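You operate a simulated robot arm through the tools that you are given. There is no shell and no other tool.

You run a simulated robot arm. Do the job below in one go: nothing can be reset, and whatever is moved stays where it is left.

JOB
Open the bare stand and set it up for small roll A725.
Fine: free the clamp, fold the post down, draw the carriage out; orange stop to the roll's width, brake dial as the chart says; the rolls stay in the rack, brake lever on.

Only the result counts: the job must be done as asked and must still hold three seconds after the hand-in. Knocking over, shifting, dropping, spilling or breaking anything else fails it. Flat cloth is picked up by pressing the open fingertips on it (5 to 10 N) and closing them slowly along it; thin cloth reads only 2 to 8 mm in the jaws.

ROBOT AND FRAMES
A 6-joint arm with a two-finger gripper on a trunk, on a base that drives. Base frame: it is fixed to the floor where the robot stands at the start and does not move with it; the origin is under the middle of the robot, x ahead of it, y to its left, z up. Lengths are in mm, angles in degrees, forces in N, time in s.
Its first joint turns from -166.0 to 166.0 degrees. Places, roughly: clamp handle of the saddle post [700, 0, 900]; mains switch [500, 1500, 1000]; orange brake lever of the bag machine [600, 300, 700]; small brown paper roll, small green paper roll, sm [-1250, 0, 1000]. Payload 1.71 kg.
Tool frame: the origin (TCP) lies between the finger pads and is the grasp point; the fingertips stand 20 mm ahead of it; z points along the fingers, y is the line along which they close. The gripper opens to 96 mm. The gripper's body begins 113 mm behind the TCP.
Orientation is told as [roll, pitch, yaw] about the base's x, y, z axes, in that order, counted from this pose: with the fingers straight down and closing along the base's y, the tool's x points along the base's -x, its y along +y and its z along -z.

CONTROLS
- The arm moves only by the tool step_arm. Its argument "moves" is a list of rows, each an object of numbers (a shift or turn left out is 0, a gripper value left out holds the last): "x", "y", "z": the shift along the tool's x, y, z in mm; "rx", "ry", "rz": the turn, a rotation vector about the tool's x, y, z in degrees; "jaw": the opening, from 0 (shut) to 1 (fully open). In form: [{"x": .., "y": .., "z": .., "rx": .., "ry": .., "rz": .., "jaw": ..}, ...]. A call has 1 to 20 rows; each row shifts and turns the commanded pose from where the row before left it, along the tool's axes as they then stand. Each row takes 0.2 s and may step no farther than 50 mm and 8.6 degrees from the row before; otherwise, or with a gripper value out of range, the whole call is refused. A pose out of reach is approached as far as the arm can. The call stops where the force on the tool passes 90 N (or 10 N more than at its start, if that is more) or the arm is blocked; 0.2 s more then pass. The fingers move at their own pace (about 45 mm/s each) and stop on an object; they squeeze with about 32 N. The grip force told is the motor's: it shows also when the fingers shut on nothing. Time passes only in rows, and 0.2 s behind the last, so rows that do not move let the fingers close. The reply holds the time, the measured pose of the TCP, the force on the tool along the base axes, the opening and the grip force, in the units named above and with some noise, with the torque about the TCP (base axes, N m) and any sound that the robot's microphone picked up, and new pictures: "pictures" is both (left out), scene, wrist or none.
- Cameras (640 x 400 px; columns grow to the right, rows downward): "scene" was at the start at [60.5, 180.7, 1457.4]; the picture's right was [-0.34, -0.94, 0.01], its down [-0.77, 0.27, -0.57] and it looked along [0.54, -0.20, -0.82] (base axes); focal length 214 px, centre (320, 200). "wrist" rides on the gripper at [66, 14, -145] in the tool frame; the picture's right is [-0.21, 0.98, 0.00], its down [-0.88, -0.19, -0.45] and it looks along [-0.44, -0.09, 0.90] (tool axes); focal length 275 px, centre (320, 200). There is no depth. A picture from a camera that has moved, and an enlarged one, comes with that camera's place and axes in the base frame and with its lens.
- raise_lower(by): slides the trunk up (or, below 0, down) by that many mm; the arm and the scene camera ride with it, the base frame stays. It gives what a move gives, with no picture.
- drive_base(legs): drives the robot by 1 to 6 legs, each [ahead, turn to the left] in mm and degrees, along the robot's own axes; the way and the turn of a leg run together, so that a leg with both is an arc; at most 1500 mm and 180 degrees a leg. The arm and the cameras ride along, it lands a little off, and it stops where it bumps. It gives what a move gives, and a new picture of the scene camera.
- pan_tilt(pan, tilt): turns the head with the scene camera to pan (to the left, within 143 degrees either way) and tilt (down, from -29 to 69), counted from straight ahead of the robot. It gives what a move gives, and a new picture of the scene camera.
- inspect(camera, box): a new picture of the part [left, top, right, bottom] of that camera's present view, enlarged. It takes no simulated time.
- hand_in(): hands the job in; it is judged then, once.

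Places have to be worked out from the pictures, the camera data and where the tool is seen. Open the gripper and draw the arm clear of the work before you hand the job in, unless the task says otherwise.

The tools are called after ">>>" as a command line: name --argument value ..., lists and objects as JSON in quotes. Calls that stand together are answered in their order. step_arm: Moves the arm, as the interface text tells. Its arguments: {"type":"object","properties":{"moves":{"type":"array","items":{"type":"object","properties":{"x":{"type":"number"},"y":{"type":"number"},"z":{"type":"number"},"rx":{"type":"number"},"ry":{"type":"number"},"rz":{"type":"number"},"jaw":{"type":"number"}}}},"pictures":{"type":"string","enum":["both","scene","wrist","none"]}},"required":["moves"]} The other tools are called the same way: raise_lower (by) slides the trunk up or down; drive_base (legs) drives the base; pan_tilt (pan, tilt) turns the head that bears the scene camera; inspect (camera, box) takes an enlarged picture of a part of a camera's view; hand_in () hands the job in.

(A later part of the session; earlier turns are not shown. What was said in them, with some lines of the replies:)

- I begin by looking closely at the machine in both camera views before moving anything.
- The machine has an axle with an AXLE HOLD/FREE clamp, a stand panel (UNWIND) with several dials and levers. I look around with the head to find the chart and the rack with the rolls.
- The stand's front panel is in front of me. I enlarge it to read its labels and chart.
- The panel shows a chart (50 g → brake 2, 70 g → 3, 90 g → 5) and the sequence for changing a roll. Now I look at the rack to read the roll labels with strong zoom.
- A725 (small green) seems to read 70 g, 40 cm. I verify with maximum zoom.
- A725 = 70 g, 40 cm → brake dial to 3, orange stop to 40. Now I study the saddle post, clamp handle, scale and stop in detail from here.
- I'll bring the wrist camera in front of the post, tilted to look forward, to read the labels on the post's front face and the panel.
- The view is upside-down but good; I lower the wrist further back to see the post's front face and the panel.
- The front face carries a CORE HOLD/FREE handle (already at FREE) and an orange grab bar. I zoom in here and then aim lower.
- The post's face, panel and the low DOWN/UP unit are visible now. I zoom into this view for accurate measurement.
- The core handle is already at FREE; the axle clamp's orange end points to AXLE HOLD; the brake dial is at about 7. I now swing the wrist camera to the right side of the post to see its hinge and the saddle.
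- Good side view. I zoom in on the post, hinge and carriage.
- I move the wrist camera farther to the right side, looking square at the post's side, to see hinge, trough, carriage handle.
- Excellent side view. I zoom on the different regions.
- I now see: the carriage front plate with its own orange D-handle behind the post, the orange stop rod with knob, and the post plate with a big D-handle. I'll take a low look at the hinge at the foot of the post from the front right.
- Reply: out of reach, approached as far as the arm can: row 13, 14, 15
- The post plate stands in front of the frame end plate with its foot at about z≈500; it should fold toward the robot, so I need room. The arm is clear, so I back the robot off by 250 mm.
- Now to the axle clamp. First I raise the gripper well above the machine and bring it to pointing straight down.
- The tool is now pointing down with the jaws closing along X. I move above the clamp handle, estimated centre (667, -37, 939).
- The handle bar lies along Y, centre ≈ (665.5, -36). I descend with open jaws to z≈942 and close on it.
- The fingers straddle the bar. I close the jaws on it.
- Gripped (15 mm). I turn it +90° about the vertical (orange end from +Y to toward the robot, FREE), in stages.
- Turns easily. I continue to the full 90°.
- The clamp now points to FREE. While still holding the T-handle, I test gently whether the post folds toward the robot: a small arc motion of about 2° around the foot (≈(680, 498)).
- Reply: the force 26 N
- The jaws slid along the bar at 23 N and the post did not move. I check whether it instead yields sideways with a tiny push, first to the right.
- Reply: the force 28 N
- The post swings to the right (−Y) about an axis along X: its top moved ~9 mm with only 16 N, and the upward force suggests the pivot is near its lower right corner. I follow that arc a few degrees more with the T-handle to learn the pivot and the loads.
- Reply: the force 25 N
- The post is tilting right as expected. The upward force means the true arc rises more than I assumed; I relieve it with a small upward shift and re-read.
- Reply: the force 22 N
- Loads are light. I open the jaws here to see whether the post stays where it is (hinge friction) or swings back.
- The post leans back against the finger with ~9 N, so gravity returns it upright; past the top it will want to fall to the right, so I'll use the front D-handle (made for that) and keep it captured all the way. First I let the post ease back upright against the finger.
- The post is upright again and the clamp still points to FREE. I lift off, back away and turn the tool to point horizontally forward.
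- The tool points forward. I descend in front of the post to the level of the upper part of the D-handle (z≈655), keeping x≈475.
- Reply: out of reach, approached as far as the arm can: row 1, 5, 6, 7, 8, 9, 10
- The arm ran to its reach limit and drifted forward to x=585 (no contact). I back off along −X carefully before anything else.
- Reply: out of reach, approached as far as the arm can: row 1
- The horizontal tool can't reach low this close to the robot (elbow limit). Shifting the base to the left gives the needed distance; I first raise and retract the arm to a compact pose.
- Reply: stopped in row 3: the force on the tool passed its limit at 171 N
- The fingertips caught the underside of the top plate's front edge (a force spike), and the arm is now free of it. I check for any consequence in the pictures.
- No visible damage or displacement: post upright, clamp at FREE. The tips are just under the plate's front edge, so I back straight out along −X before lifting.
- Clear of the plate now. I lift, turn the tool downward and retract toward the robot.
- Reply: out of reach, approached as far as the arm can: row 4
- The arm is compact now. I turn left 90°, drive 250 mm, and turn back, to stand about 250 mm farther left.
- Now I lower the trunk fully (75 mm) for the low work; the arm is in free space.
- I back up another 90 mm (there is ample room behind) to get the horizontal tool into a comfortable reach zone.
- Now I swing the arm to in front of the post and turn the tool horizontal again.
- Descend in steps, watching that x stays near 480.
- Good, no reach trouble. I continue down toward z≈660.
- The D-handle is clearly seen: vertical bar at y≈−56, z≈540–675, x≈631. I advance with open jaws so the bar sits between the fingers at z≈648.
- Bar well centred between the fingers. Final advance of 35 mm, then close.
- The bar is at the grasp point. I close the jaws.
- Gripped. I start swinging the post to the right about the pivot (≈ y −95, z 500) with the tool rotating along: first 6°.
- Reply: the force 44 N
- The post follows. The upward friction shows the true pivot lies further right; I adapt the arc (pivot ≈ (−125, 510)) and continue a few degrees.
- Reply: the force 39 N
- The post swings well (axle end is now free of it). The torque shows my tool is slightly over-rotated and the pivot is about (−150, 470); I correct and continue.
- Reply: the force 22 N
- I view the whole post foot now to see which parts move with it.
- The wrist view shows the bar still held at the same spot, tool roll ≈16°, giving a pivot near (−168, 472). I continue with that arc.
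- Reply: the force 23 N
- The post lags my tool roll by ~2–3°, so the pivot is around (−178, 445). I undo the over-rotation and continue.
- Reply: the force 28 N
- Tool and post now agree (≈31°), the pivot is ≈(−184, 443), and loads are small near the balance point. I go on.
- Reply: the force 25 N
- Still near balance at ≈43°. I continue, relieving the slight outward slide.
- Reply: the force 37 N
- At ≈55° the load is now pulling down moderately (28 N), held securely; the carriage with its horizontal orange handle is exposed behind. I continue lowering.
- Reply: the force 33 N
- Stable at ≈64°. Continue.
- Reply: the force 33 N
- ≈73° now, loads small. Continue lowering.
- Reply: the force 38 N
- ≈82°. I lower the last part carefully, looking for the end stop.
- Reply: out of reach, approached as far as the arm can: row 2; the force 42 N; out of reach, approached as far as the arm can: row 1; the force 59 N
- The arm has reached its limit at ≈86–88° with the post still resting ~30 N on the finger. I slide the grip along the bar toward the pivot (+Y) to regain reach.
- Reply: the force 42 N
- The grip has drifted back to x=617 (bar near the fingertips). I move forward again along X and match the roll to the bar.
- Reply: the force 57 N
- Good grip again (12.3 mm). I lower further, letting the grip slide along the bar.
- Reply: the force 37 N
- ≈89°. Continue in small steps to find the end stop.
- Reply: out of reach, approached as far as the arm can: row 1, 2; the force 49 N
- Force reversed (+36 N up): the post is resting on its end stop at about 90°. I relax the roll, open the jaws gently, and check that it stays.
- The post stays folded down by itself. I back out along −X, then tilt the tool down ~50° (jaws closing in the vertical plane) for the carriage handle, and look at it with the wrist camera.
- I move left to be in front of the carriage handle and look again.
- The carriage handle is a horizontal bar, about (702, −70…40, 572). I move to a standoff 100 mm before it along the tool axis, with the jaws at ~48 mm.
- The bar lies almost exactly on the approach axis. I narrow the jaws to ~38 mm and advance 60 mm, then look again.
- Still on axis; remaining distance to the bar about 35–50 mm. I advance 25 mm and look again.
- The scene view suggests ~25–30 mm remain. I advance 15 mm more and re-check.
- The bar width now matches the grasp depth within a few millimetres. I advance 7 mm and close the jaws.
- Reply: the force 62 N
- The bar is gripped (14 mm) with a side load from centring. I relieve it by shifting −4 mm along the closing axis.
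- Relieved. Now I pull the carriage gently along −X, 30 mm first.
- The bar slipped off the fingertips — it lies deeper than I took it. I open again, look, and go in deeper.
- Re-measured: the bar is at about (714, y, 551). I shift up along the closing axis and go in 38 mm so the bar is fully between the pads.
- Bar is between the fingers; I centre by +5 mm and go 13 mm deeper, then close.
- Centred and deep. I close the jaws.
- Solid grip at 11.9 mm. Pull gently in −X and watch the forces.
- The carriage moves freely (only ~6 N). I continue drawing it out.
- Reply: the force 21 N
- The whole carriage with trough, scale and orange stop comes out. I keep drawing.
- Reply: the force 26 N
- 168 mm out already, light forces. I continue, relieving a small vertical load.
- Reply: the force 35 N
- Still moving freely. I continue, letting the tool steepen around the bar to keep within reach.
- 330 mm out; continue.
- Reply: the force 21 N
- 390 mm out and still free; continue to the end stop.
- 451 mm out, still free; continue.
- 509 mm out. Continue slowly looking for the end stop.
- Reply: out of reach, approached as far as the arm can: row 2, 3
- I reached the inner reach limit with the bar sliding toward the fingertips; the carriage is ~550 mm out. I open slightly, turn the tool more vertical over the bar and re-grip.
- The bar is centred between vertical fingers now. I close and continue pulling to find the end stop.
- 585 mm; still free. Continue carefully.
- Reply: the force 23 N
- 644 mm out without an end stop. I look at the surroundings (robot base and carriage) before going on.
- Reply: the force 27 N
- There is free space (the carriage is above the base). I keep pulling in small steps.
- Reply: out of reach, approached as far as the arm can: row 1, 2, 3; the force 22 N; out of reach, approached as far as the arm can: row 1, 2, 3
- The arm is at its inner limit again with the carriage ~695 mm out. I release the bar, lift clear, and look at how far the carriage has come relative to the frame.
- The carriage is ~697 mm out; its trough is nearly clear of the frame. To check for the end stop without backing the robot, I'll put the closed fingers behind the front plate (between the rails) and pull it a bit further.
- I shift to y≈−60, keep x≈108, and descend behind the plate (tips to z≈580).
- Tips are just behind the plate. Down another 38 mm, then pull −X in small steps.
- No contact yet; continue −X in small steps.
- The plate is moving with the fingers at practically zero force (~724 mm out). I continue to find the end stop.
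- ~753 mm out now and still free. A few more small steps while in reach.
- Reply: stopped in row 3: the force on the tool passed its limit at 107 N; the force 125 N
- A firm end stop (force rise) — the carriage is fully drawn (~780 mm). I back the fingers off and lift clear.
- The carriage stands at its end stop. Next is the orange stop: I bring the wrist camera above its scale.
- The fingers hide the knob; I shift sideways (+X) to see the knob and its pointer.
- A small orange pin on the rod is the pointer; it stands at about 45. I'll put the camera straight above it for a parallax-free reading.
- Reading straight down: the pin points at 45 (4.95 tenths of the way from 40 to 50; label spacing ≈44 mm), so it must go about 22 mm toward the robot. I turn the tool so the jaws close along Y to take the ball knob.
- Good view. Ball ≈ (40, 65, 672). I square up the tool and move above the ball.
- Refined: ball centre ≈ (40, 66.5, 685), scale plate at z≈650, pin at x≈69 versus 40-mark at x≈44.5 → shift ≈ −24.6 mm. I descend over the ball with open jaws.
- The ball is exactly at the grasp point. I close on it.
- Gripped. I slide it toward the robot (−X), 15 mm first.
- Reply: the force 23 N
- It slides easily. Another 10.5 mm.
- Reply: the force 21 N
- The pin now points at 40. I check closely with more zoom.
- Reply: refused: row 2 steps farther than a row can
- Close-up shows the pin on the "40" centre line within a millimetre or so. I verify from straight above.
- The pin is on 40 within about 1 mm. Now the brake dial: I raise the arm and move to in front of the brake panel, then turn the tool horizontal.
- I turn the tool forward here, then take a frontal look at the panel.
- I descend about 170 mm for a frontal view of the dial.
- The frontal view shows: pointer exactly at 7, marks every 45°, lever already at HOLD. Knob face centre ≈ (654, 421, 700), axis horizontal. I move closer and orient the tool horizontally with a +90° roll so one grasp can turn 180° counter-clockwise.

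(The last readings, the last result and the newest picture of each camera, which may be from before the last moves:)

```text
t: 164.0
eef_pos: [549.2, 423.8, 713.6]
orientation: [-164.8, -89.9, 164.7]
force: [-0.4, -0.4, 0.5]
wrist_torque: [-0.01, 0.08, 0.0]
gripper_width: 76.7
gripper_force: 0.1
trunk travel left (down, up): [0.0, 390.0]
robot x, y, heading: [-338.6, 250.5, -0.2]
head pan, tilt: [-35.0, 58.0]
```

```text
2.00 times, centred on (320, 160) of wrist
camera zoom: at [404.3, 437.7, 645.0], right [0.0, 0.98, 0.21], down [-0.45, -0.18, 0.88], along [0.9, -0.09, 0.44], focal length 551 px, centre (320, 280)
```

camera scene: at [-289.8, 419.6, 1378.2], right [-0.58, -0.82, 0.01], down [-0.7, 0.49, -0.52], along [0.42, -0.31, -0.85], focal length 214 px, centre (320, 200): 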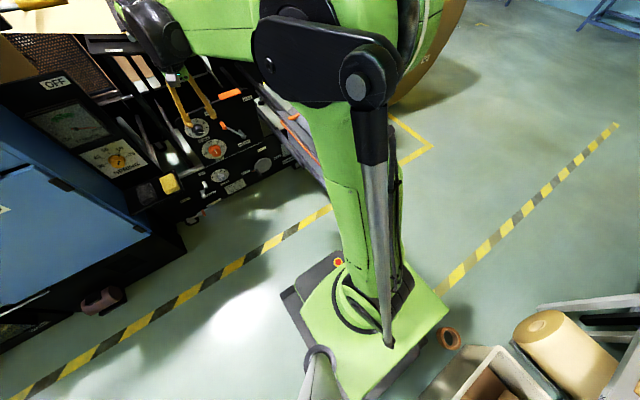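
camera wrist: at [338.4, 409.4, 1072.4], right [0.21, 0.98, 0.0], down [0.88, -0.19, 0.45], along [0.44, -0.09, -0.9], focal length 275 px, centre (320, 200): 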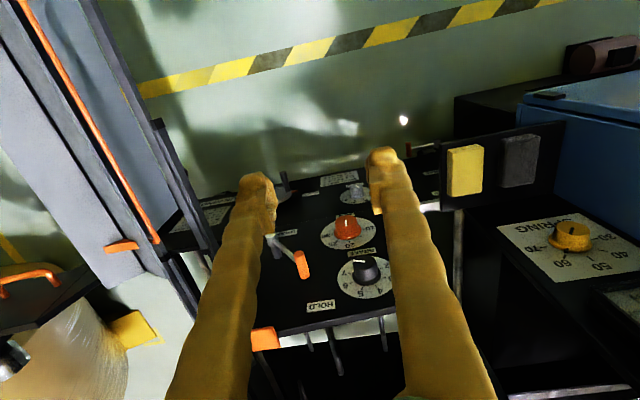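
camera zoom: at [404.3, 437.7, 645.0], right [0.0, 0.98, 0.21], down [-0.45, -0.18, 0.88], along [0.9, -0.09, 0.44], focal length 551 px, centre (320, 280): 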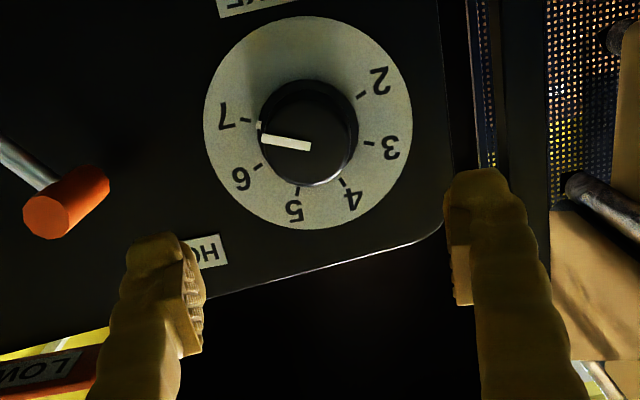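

Now I shift onto the knob axis (y≈421.5, z≈696.5) and roll the tool +90°.

>>> step_arm --moves '[{"x": 17, "y": -2.3}, {"rz": 8.2}, {"rz": 8.2}, {"rz": 8.2}, {"rz": 8.2}, {"rz": 8.2}, {"rz": 8.2}, {"rz": 8.2}, {"rz": 8.2}, {"rz": 8.2}, {"rz": 8.2}, {"rz": 8}]' --pictures "none"

>>> inspect --camera "wrist" --box '[120, 20, 520, 270]'

```text
t: 166.6
eef_pos: [550.2, 417.4, 694.7]
orientation: [88.1, -1.0, -89.7]
force: [-0.5, -0.1, -0.9]
wrist_torque: [0.0, 0.0, -0.03]
gripper_width: 76.9
gripper_force: 0.0
out of reach, approached as far as the arm can: row 12
trunk travel left (down, up): [0.0, 390.0]
robot x, y, heading: [-337.6, 255.3, -0.3]
head pan, tilt: [-35.0, 58.0]
```

```text
1.60 times, centred on (320, 145) of wrist
camera zoom: at [405.1, 483.1, 710.9], right [0.04, -0.19, 0.98], down [-0.45, -0.88, -0.15], along [0.89, -0.43, -0.12], focal length 440 px, centre (320, 288)
```

zoom: 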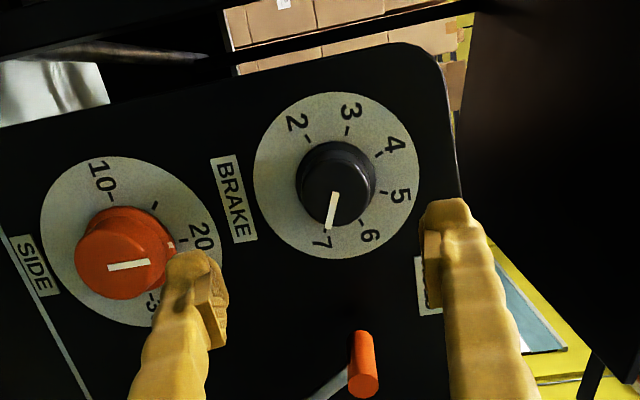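

Reached roll ≈88° (limit). I correct the lateral offset and advance to near the knob.

>>> step_arm --moves '[{"x": 3.6, "y": 6.5}, {"z": 35}, {"z": 30}]' --pictures "none"

>>> inspect --camera "wrist" --box '[200, 80, 440, 260]'

```text
t: 167.4
eef_pos: [618.9, 413.5, 701.9]
orientation: [88.2, -1.2, -89.9]
force: [-0.1, -0.4, 0.6]
wrist_torque: [0.03, 0.03, -0.05]
gripper_width: 77.1
gripper_force: 0.0
out of reach, approached as far as the arm can: row 1
trunk travel left (down, up): [0.0, 390.0]
robot x, y, heading: [-337.4, 249.8, -0.4]
head pan, tilt: [-35.0, 58.0]
```

```text
2.22 times, centred on (320, 170) of wrist
camera zoom: at [473.2, 479.2, 717.6], right [0.03, -0.19, 0.98], down [-0.45, -0.88, -0.15], along [0.89, -0.43, -0.11], focal length 612 px, centre (320, 267)
```

zoom: 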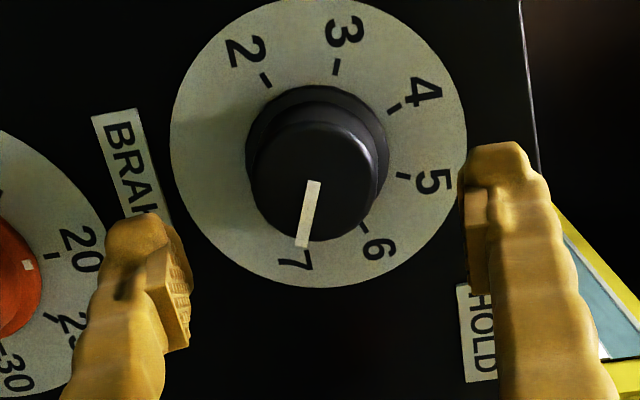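

The roll limit pulled it sideways a little. I back off the roll by 8° and re-centre on the knob.

>>> step_arm --moves '[{"rz": -8}, {"x": 7.4, "y": -1.8}]' --pictures "none"

>>> inspect --camera "wrist" --box '[200, 80, 440, 260]'

```text
t: 168.0
eef_pos: [616.2, 425.2, 699.3]
orientation: [90.0, -8.5, -90.1]
force: [1.1, -0.3, 0.4]
wrist_torque: [-0.03, 0.02, 0.01]
gripper_width: 77.1
gripper_force: 0.1
trunk travel left (down, up): [0.0, 390.0]
robot x, y, heading: [-342.3, 250.4, -0.2]
head pan, tilt: [-35.0, 58.0]
```

```text
2.22 times, centred on (320, 170) of wrist
camera zoom: at [471.6, 492.3, 701.7], right [0.0, -0.06, 1.0], down [-0.45, -0.89, -0.05], along [0.89, -0.45, -0.03], focal length 612 px, centre (320, 267)
```

zoom: 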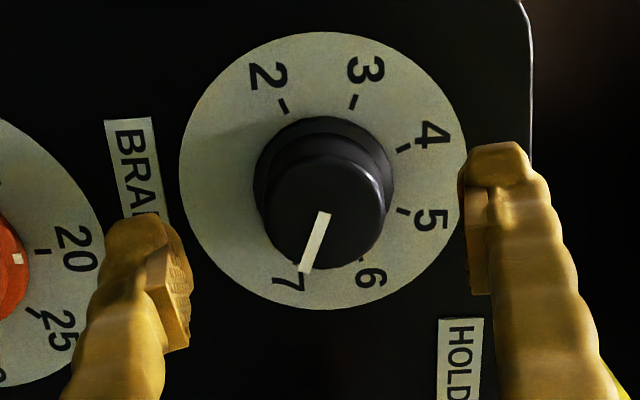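

Well aligned now. Minor centring (−3 mm), then advance to the knob.

>>> step_arm --moves '[{"x": -3, "y": 0.5, "z": 15}, {"z": 15}, {"z": 9}]' --pictures "none"

>>> inspect --camera "wrist" --box '[200, 80, 440, 260]'

```text
t: 168.8
eef_pos: [656.0, 422.1, 700.7]
orientation: [89.9, -8.7, -90.1]
force: [-0.2, 0.0, 0.2]
wrist_torque: [-0.01, 0.01, -0.03]
gripper_width: 76.8
gripper_force: 0.0
trunk travel left (down, up): [0.0, 390.0]
robot x, y, heading: [-337.8, 251.1, -0.4]
head pan, tilt: [-35.0, 58.0]
```

```text
2.22 times, centred on (320, 170) of wrist
camera zoom: at [510.8, 488.7, 703.4], right [0.0, -0.06, 1.0], down [-0.45, -0.89, -0.05], along [0.89, -0.45, -0.02], focal length 612 px, centre (320, 267)
```

zoom: 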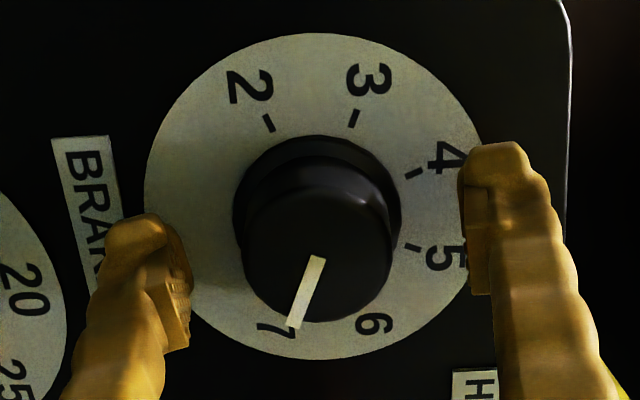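

The knob face is exactly at the grasp point. I close on it.

>>> step_arm --moves '[{"jaw": 0.3}, {"jaw": 0.2}, {"jaw": 0.0}, {"jaw": 0.0}, {"jaw": 0.0}]' --pictures "none"

>>> inspect --camera "wrist" --box '[200, 80, 440, 260]'

```text
t: 170.0
eef_pos: [656.7, 422.0, 700.0]
orientation: [90.0, -8.6, -90.0]
force: [-9.4, -2.9, -15.4]
wrist_torque: [0.04, 0.19, -0.03]
gripper_width: 39.7
gripper_force: 35.0
trunk travel left (down, up): [0.0, 390.0]
robot x, y, heading: [-336.1, 254.1, -0.2]
head pan, tilt: [-35.0, 58.0]
```

```text
2.22 times, centred on (320, 170) of wrist
camera zoom: at [511.0, 488.6, 702.6], right [0.0, -0.06, 1.0], down [-0.45, -0.89, -0.05], along [0.89, -0.45, -0.03], focal length 612 px, centre (320, 267)
```

zoom: 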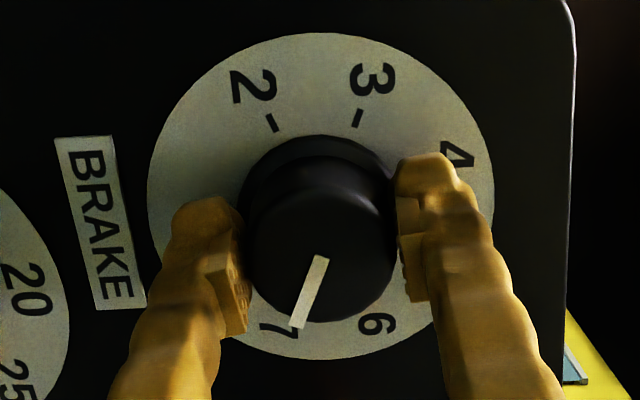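

Gripped (39.7 mm). I turn it counter-clockwise, starting with 24°.

>>> step_arm --moves '[{"rz": -8}, {"rz": -8}, {"rz": -8}]' --pictures "none"

>>> inspect --camera "wrist" --box '[200, 80, 440, 260]'

```text
t: 170.8
eef_pos: [655.8, 421.7, 699.4]
orientation: [89.9, -32.1, -90.1]
force: [-9.9, -9.9, -13.2]
wrist_torque: [0.02, 0.21, -0.24]
gripper_width: 40.0
gripper_force: 34.7
trunk travel left (down, up): [0.0, 390.0]
robot x, y, heading: [-333.6, 251.5, -0.0]
head pan, tilt: [-35.0, 58.0]
```

```text
2.22 times, centred on (320, 170) of wrist
camera zoom: at [511.1, 484.7, 675.1], right [0.0, 0.34, 0.94], down [-0.45, -0.84, 0.31], along [0.89, -0.42, 0.15], focal length 612 px, centre (320, 267)
```

zoom: 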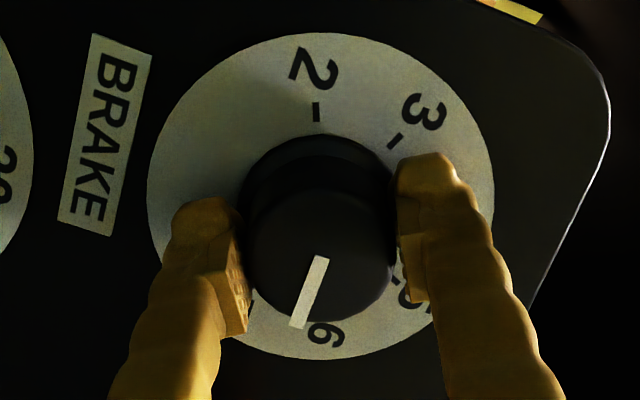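

The knob turns with the jaws. I continue 80° more.

>>> step_arm --moves '[{"rz": -8}, {"rz": -8}, {"rz": -8}, {"rz": -8}, {"rz": -8}, {"rz": -8}, {"rz": -8}, {"rz": -8}, {"rz": -8}, {"rz": -8}]' --pictures "none"

>>> inspect --camera "wrist" --box '[200, 80, 440, 260]'

```text
t: 173.0
eef_pos: [655.7, 421.4, 699.6]
orientation: [-90.0, -67.9, 89.8]
force: [10.3, -35.5, 3.6]
wrist_torque: [0.05, -0.04, -0.26]
gripper_width: 39.7
gripper_force: 35.3
trunk travel left (down, up): [0.0, 390.0]
robot x, y, heading: [-336.8, 252.1, -0.1]
head pan, tilt: [-35.0, 58.0]
```

```text
2.22 times, centred on (320, 170) of wrist
camera zoom: at [510.2, 408.8, 632.2], right [0.0, 0.98, -0.18], down [-0.44, 0.16, 0.88], along [0.9, 0.07, 0.44], focal length 612 px, centre (320, 267)
```

zoom: 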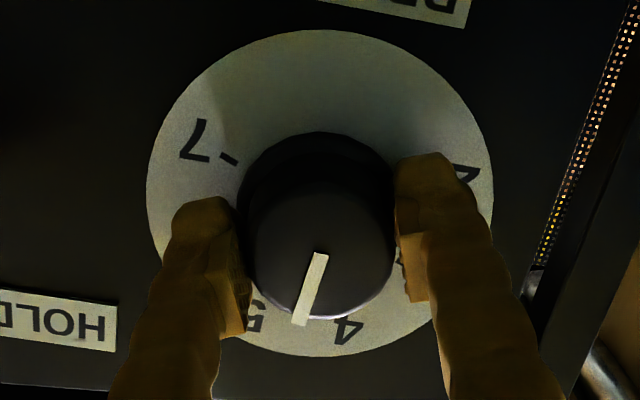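

Pointer between 5 and 4. A small lateral relief and 72° more.

>>> step_arm --moves '[{"x": 0.7, "y": -1.7}, {"rz": -8}, {"rz": -8}, {"rz": -8}, {"rz": -8}, {"rz": -8}, {"rz": -8}, {"rz": -8}, {"rz": -8}, {"rz": -8}]' --pictures "none"

>>> inspect --camera "wrist" --box '[200, 80, 440, 260]'

```text
t: 175.2
eef_pos: [654.6, 420.8, 699.9]
orientation: [-90.0, 4.2, 89.9]
force: [8.0, -16.2, 16.4]
wrist_torque: [0.0, -0.13, -0.2]
gripper_width: 39.5
gripper_force: 34.9
trunk travel left (down, up): [0.0, 390.0]
robot x, y, heading: [-337.3, 250.1, -0.1]
head pan, tilt: [-35.0, 58.0]
```

```text
2.22 times, centred on (320, 170) of wrist
camera zoom: at [509.5, 354.2, 689.5], right [0.0, 0.14, -0.99], down [-0.44, 0.89, 0.12], along [0.9, 0.44, 0.06], focal length 612 px, centre (320, 267)
```

zoom: 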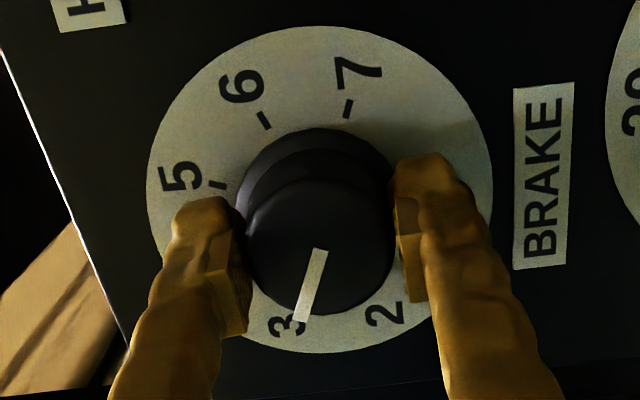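

The pointer is at 3. I open the jaws, back off and check it frontally.

>>> step_arm --moves '[{"jaw": 0.3}, {"jaw": 0.6}, {"jaw": 0.8}, {"jaw": 0.8}, {"z": -30}, {"z": -35}, {"z": -35}]' --pictures "none"

>>> inspect --camera "wrist" --box '[200, 60, 440, 220]'

```text
t: 176.8
eef_pos: [555.1, 422.4, 700.5]
orientation: [-90.1, 4.0, 89.9]
force: [0.3, 0.3, -0.3]
wrist_torque: [-0.05, -0.02, 0.03]
gripper_width: 76.8
gripper_force: 0.1
trunk travel left (down, up): [0.0, 390.0]
robot x, y, heading: [-334.1, 254.1, -0.2]
head pan, tilt: [-35.0, 58.0]
```

```text
2.50 times, centred on (320, 140) of wrist
camera zoom: at [410.2, 355.7, 689.8], right [0.0, 0.14, -0.99], down [-0.44, 0.89, 0.12], along [0.9, 0.44, 0.06], focal length 688 px, centre (320, 350)
```

zoom: 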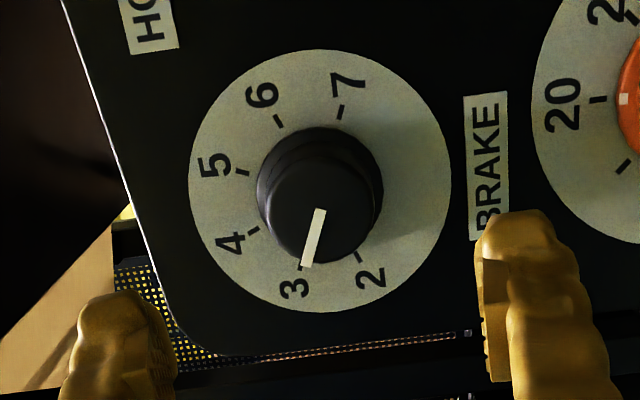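

Pointer close to 3. I zoom for a precise check.

>>> inspect --camera "wrist" --box '[270, 80, 370, 150]'

>>> inspect --camera "wrist" --box '[295, 120, 335, 150]'

```text
5.71 times, centred on (320, 115) of wrist
camera zoom: at [410.2, 355.7, 689.8], right [0.0, 0.14, -0.99], down [-0.44, 0.89, 0.12], along [0.9, 0.44, 0.06], focal length 1573 px, centre (320, 686)
```

zoom: 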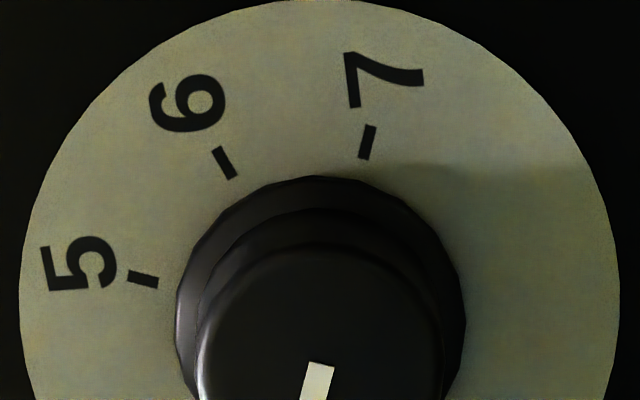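

```text
13.33 times, centred on (315, 135) of wrist
camera zoom: at [410.2, 355.7, 689.8], right [0.0, 0.14, -0.99], down [-0.44, 0.89, 0.12], along [0.9, 0.44, 0.06], focal length 3670 px, centre (387, 1067)
```

zoom: 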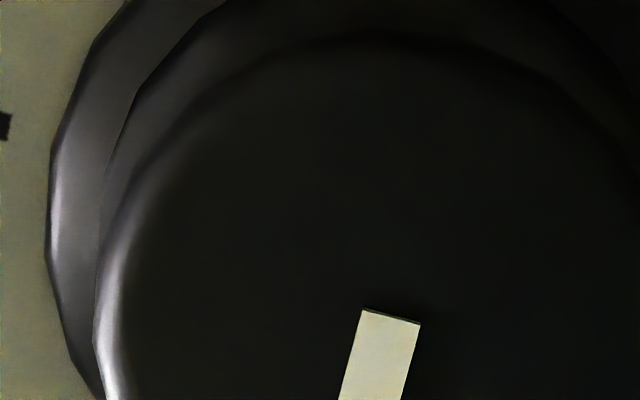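

Un-projecting the marks gives the 3-mark at 67.5° and the pointer at 66.6°, so the dial reads 3.0. I now withdraw the arm: back, then up.

>>> step_arm --moves '[{"z": -40}, {"z": -30}, {"y": -40}, {"y": -40}, {"y": -40}, {"y": -40}, {"y": -40}, {"y": -40}]' --pictures "none"

>>> pan_tilt --pan -15 --tilt 45

```text
t: 178.6
eef_pos: [500.4, 440.4, 949.9]
orientation: [-90.1, 4.0, 89.9]
force: [0.3, 0.0, 0.3]
wrist_torque: [-0.01, -0.02, 0.02]
gripper_width: 76.9
gripper_force: 0.1
out of reach, approached as far as the arm can: row 2
trunk travel left (down, up): [0.0, 390.0]
robot x, y, heading: [-338.3, 254.5, -0.2]
head pan, tilt: [-35.0, 58.0]
```

```text
t: 179.4
eef_pos: [499.0, 439.9, 950.2]
orientation: [-90.0, 4.0, 89.9]
force: [0.1, -0.6, 0.0]
wrist_torque: [-0.01, 0.02, -0.02]
gripper_width: 77.0
gripper_force: 0.2
trunk travel left (down, up): [0.0, 390.0]
robot x, y, heading: [-335.7, 248.4, -0.5]
head pan, tilt: [-15.0, 45.0]
camera scene: at [-266.7, 438.6, 1394.8], right [-0.26, -0.96, 0.0], down [-0.69, 0.19, -0.7], along [0.67, -0.19, -0.72], focal length 214 px, centre (320, 200)
```

scene: 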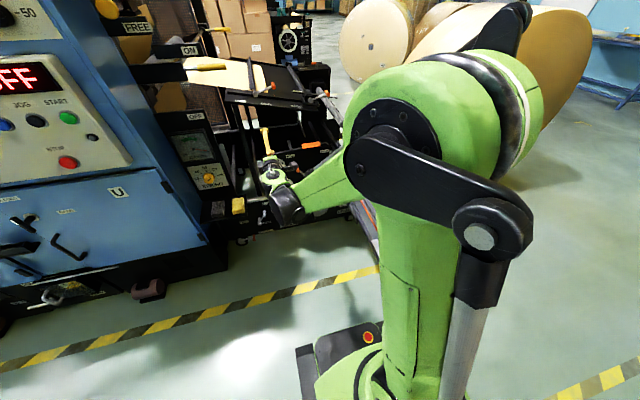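

I turn the tool down and swing the arm over to the right side, high above everything, to free the view for a final check.

>>> step_arm --moves '[{"rx": -8.2}, {"rx": -8.2}, {"rx": -8.2}, {"rx": -8.2}, {"rx": -8.2}, {"rx": -8.2}, {"rx": -8.2}, {"rx": -8.2}, {"rx": -8.2}, {"rx": -8.2}, {"rx": -8}, {"z": -40}, {"z": -40}, {"z": -40}]' --pictures "none"

>>> step_arm --moves '[{"x": 42, "y": 17, "z": -5}, {"x": 42, "y": 17, "z": -5}, {"x": 42, "y": 17, "z": -5}, {"x": 42, "y": 17, "z": -5}, {"x": 42, "y": 17, "z": -5}, {"x": 42, "y": 17, "z": -5}, {"x": 42, "y": 17}, {"x": 42, "y": 17}, {"x": 42, "y": 17}, {"x": 42, "y": 17}, {"x": 42, "y": 17}, {"x": 42, "y": 17}, {"x": 42, "y": 17}, {"x": 42, "y": 17}, {"x": 42, "y": 17}, {"x": 42, "y": 17}, {"x": 42, "y": 17}]' --pictures "scene"

```text
t: 182.4
eef_pos: [500.2, 451.9, 1070.0]
orientation: [0.0, 3.9, 89.9]
force: [0.2, -0.2, 0.5]
wrist_torque: [0.0, 0.01, 0.01]
gripper_width: 76.9
gripper_force: 0.0
trunk travel left (down, up): [0.0, 390.0]
robot x, y, heading: [-337.7, 250.2, -0.2]
head pan, tilt: [-15.0, 45.0]
```

```text
t: 186.0
eef_pos: [210.5, -256.7, 1151.5]
orientation: [0.1, 4.1, 89.9]
force: [-0.2, 0.1, 0.0]
wrist_torque: [-0.1, 0.01, 0.01]
gripper_width: 76.7
gripper_force: 0.0
trunk travel left (down, up): [0.0, 390.0]
robot x, y, heading: [-338.3, 248.2, -0.5]
head pan, tilt: [-15.0, 45.0]
camera scene: at [-266.7, 439.3, 1394.7], right [-0.26, -0.96, 0.0], down [-0.69, 0.18, -0.7], along [0.67, -0.19, -0.72], focal length 214 px, centre (320, 200)
```

scene: 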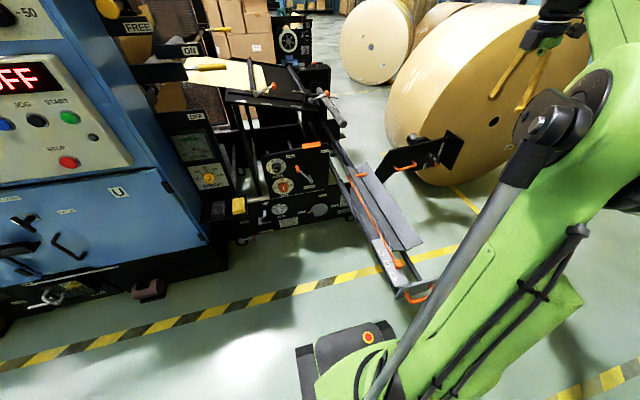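

Now a detailed final check of each element with the scene camera.

>>> inspect --camera "scene" --box '[240, 130, 340, 240]'

>>> inspect --camera "scene" --box '[330, 110, 480, 220]'

>>> inspect --camera "scene" --box '[350, 210, 450, 310]'

>>> inspect --camera "scene" --box '[220, 60, 360, 160]'

```text
3.64 times, centred on (290, 185) of scene
camera zoom: at [-266.7, 439.3, 1394.7], right [-0.26, -0.96, 0.0], down [-0.69, 0.18, -0.7], along [0.67, -0.19, -0.72], focal length 780 px, centre (429, 254)
```

zoom: 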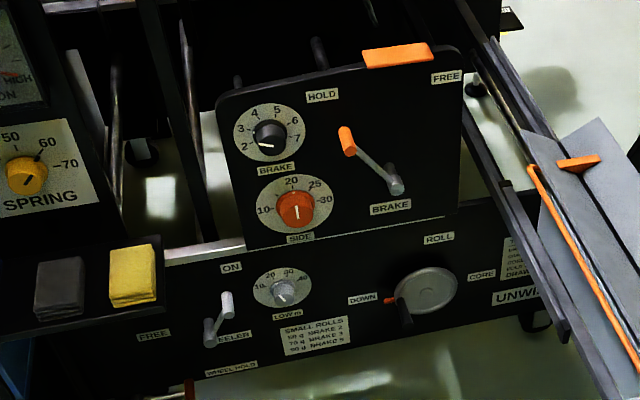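

```text
3.64 times, centred on (405, 165) of scene
camera zoom: at [-266.7, 439.3, 1394.7], right [-0.26, -0.96, 0.0], down [-0.69, 0.18, -0.7], along [0.67, -0.19, -0.72], focal length 780 px, centre (11, 327)
```

zoom: 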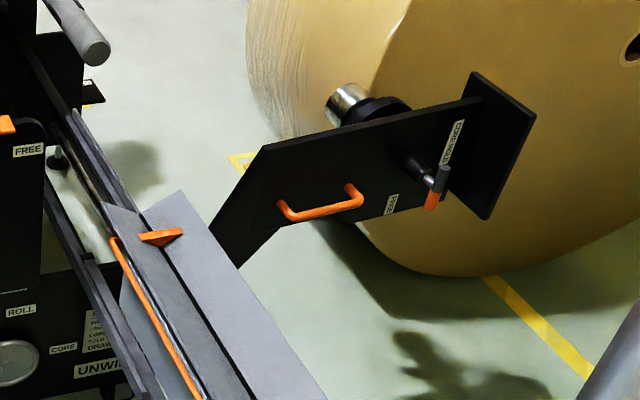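

```text
4.00 times, centred on (400, 260) of scene
camera zoom: at [-266.7, 439.3, 1394.7], right [-0.26, -0.96, 0.0], down [-0.69, 0.18, -0.7], along [0.67, -0.19, -0.72], focal length 858 px, centre (0, -40)
```

zoom: 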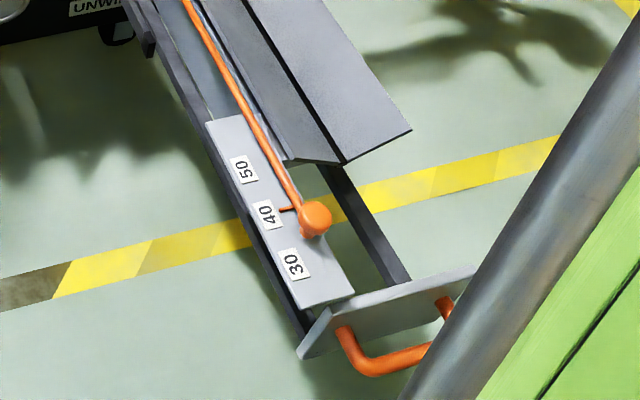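

```text
4.00 times, centred on (290, 110) of scene
camera zoom: at [-266.7, 439.3, 1394.7], right [-0.26, -0.96, 0.0], down [-0.69, 0.18, -0.7], along [0.67, -0.19, -0.72], focal length 858 px, centre (440, 560)
```

zoom: 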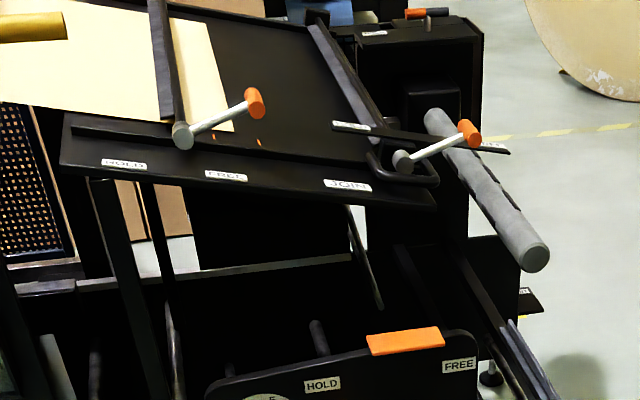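

Everything looks right here. I also notice a further T-handle on the far housing of this stand; I look at it to be sure it isn't part of the job.

>>> inspect --camera "scene" --box '[270, 55, 350, 110]'

>>> inspect --camera "scene" --box '[265, 155, 325, 200]'

>>> pan_tilt --pan -8 --tilt 28

>>> inspect --camera "scene" --box '[200, 80, 360, 200]'

```text
7.27 times, centred on (310, 82) of scene
camera zoom: at [-266.7, 439.3, 1394.7], right [-0.26, -0.96, 0.0], down [-0.69, 0.18, -0.7], along [0.67, -0.19, -0.72], focal length 1560 px, centre (393, 1054)
```

zoom: 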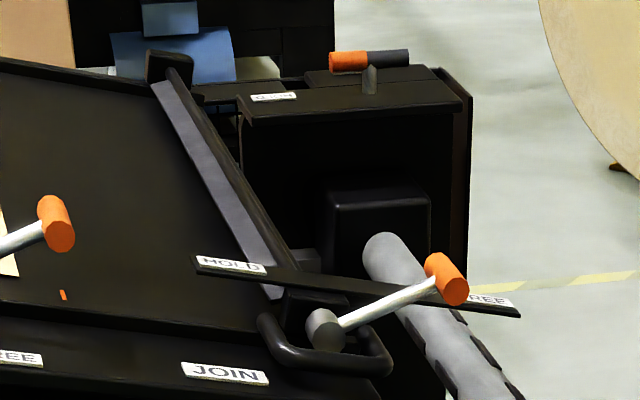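

```text
8.89 times, centred on (295, 178) of scene
camera zoom: at [-266.7, 439.3, 1394.7], right [-0.26, -0.96, 0.0], down [-0.69, 0.18, -0.7], along [0.67, -0.19, -0.72], focal length 1906 px, centre (542, 400)
```

zoom: 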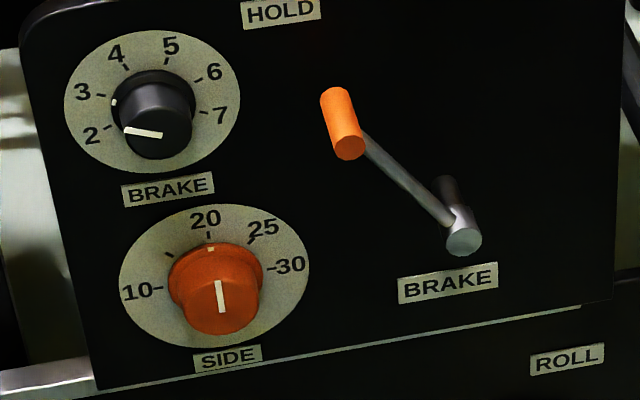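

```text
t: 186.8
eef_pos: [209.6, -256.7, 1152.1]
orientation: [0.0, 3.9, 89.9]
force: [0.2, 1.0, -0.6]
wrist_torque: [0.0, -0.04, -0.01]
gripper_width: 76.7
gripper_force: 0.1
trunk travel left (down, up): [0.0, 390.0]
robot x, y, heading: [-336.3, 250.8, -0.6]
head pan, tilt: [-8.0, 28.0]
camera scene: at [-254.6, 446.7, 1420.4], right [-0.14, -0.99, 0.0], down [-0.48, 0.07, -0.88], along [0.87, -0.13, -0.48], focal length 214 px, centre (320, 200)
```

scene: 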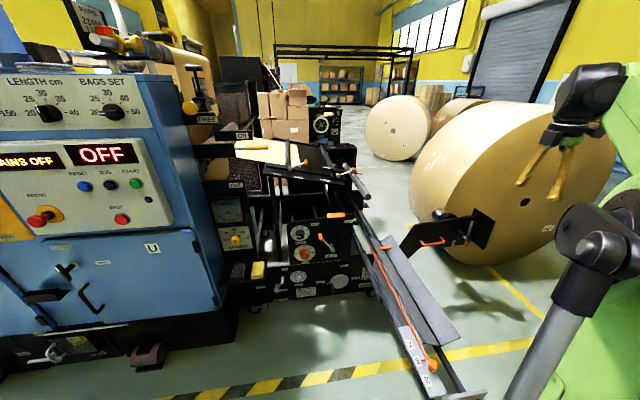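

```text
3.33 times, centred on (280, 140) of scene
camera zoom: at [-254.6, 446.7, 1420.4], right [-0.14, -0.99, 0.0], down [-0.48, 0.07, -0.88], along [0.87, -0.13, -0.48], focal length 715 px, centre (453, 400)
```

zoom: 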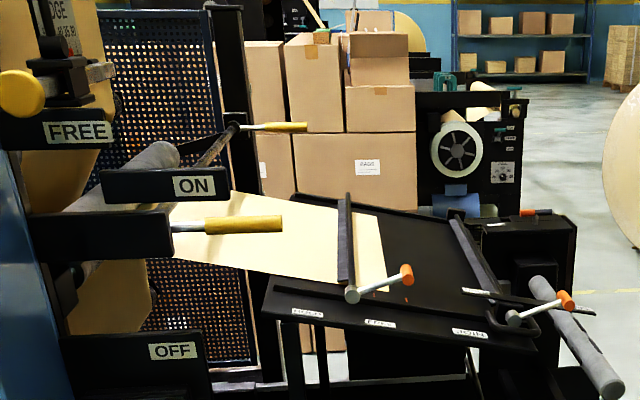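

Brake dial's dot sits at 3, lever at HOLD, pin at 40. Last doubt: that the axle clamp on the folded post still stands at FREE. I use the wrist camera from the right side to check (staying clear of everything).

>>> step_arm --moves '[{"rz": 8.5}, {"rz": 8.5}, {"rz": 8.5}, {"rz": 8.5}, {"rz": 8.5}, {"rz": 8.5}, {"rz": 8.5}, {"rz": 8.5}, {"rz": 8.5}, {"rz": 8.5}, {"rz": 8}, {"rz": 8}, {"rz": 8}]' --pictures "none"

>>> step_arm --moves '[{"x": -3, "y": -28, "z": 30}, {"x": -3, "y": -28, "z": 30}, {"x": -3, "y": -28, "z": 30}, {"x": -3, "y": -28, "z": 30}, {"x": -3, "y": -28, "z": 30}, {"x": -3, "y": -28, "z": 30}, {"ry": -7.5}, {"ry": -7.5}, {"ry": -7.5}, {"ry": -7.5}, {"ry": -7.5}, {"ry": -7.5}]' --pictures "wrist"

```text
t: 189.6
eef_pos: [209.2, -257.8, 1150.5]
orientation: [-4.0, -1.4, -19.1]
force: [0.0, -0.6, -0.3]
wrist_torque: [0.03, -0.04, -0.03]
gripper_width: 76.8
gripper_force: 0.1
trunk travel left (down, up): [0.0, 390.0]
robot x, y, heading: [-335.2, 247.9, -0.1]
head pan, tilt: [-8.0, 28.0]
```

```text
t: 192.2
eef_pos: [172.2, -436.6, 980.4]
orientation: [-5.5, -46.3, -15.2]
force: [0.7, -0.3, -0.4]
wrist_torque: [-0.01, 0.02, -0.01]
gripper_width: 76.7
gripper_force: 0.0
trunk travel left (down, up): [0.0, 390.0]
robot x, y, heading: [-338.1, 247.5, -0.2]
head pan, tilt: [-8.0, 28.0]
camera wrist: at [34.4, -370.5, 1031.9], right [0.46, 0.89, 0.08], down [0.23, -0.21, 0.95], along [0.86, -0.42, -0.29], focal length 275 px, centre (320, 200)
```

wrist: 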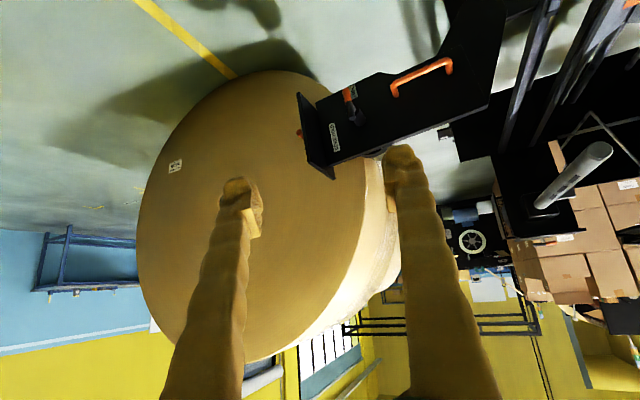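

>>> inspect --camera "wrist" --box '[270, 70, 400, 190]'

```text
3.33 times, centred on (335, 130) of wrist
camera zoom: at [34.4, -370.5, 1031.9], right [0.46, 0.89, 0.08], down [0.23, -0.21, 0.95], along [0.86, -0.42, -0.29], focal length 918 px, centre (270, 433)
```

zoom: 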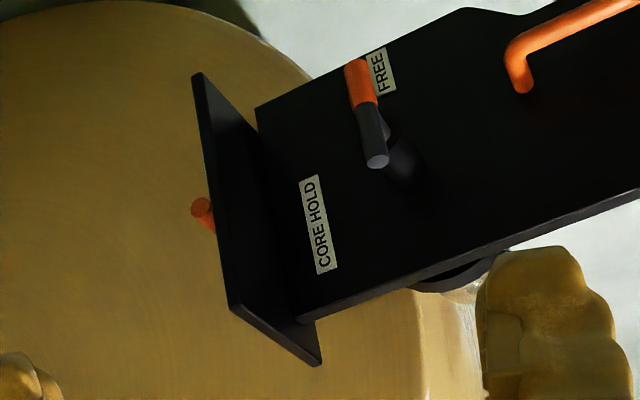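

The orange end of the axle clamp still points toward the robot side (FREE), the post lies on its stop, the carriage is fully drawn, the stop pin is at 40, the brake dial at 3 and the lever on HOLD; the gripper is open and clear. I hand the job in.

>>> hand_in

```text
The job is handed in.
```

The bare stand is open and set up for roll A725, and the job is handed in. I haven't been told how it was judged.

| Item | Where it stands |
|---|---|
| Axle clamp | Turned to FREE. The core clamp was already at FREE. |
| Saddle post | Folded down to the right, resting on its end stop |
| Carriage | Drawn out to its end stop, about 780 mm |
| Orange stop | Pin at 40, within about 1 mm, for A725's 40 cm width |
| Brake dial | 3, as the chart says for 70 g paper (A725's label reads 70 g) |
| Brake lever | On HOLD; it was already there and I did not touch it |
| Rolls | Left in the rack |

- **Force peaks:** early on, the open fingertips caught the underside of the post's top plate and the force spiked to 171 N. I checked afterwards and saw no damage or shift. Reaching the carriage's end stop gave a second peak of about 107–123 N.
- **Crank:** the "to change a roll" sign on the stand also says to set the crank to ROLL or CORE. Your instructions did not mention it, so I left it at DOWN.

The gripper is open and the arm is clear of the stand.
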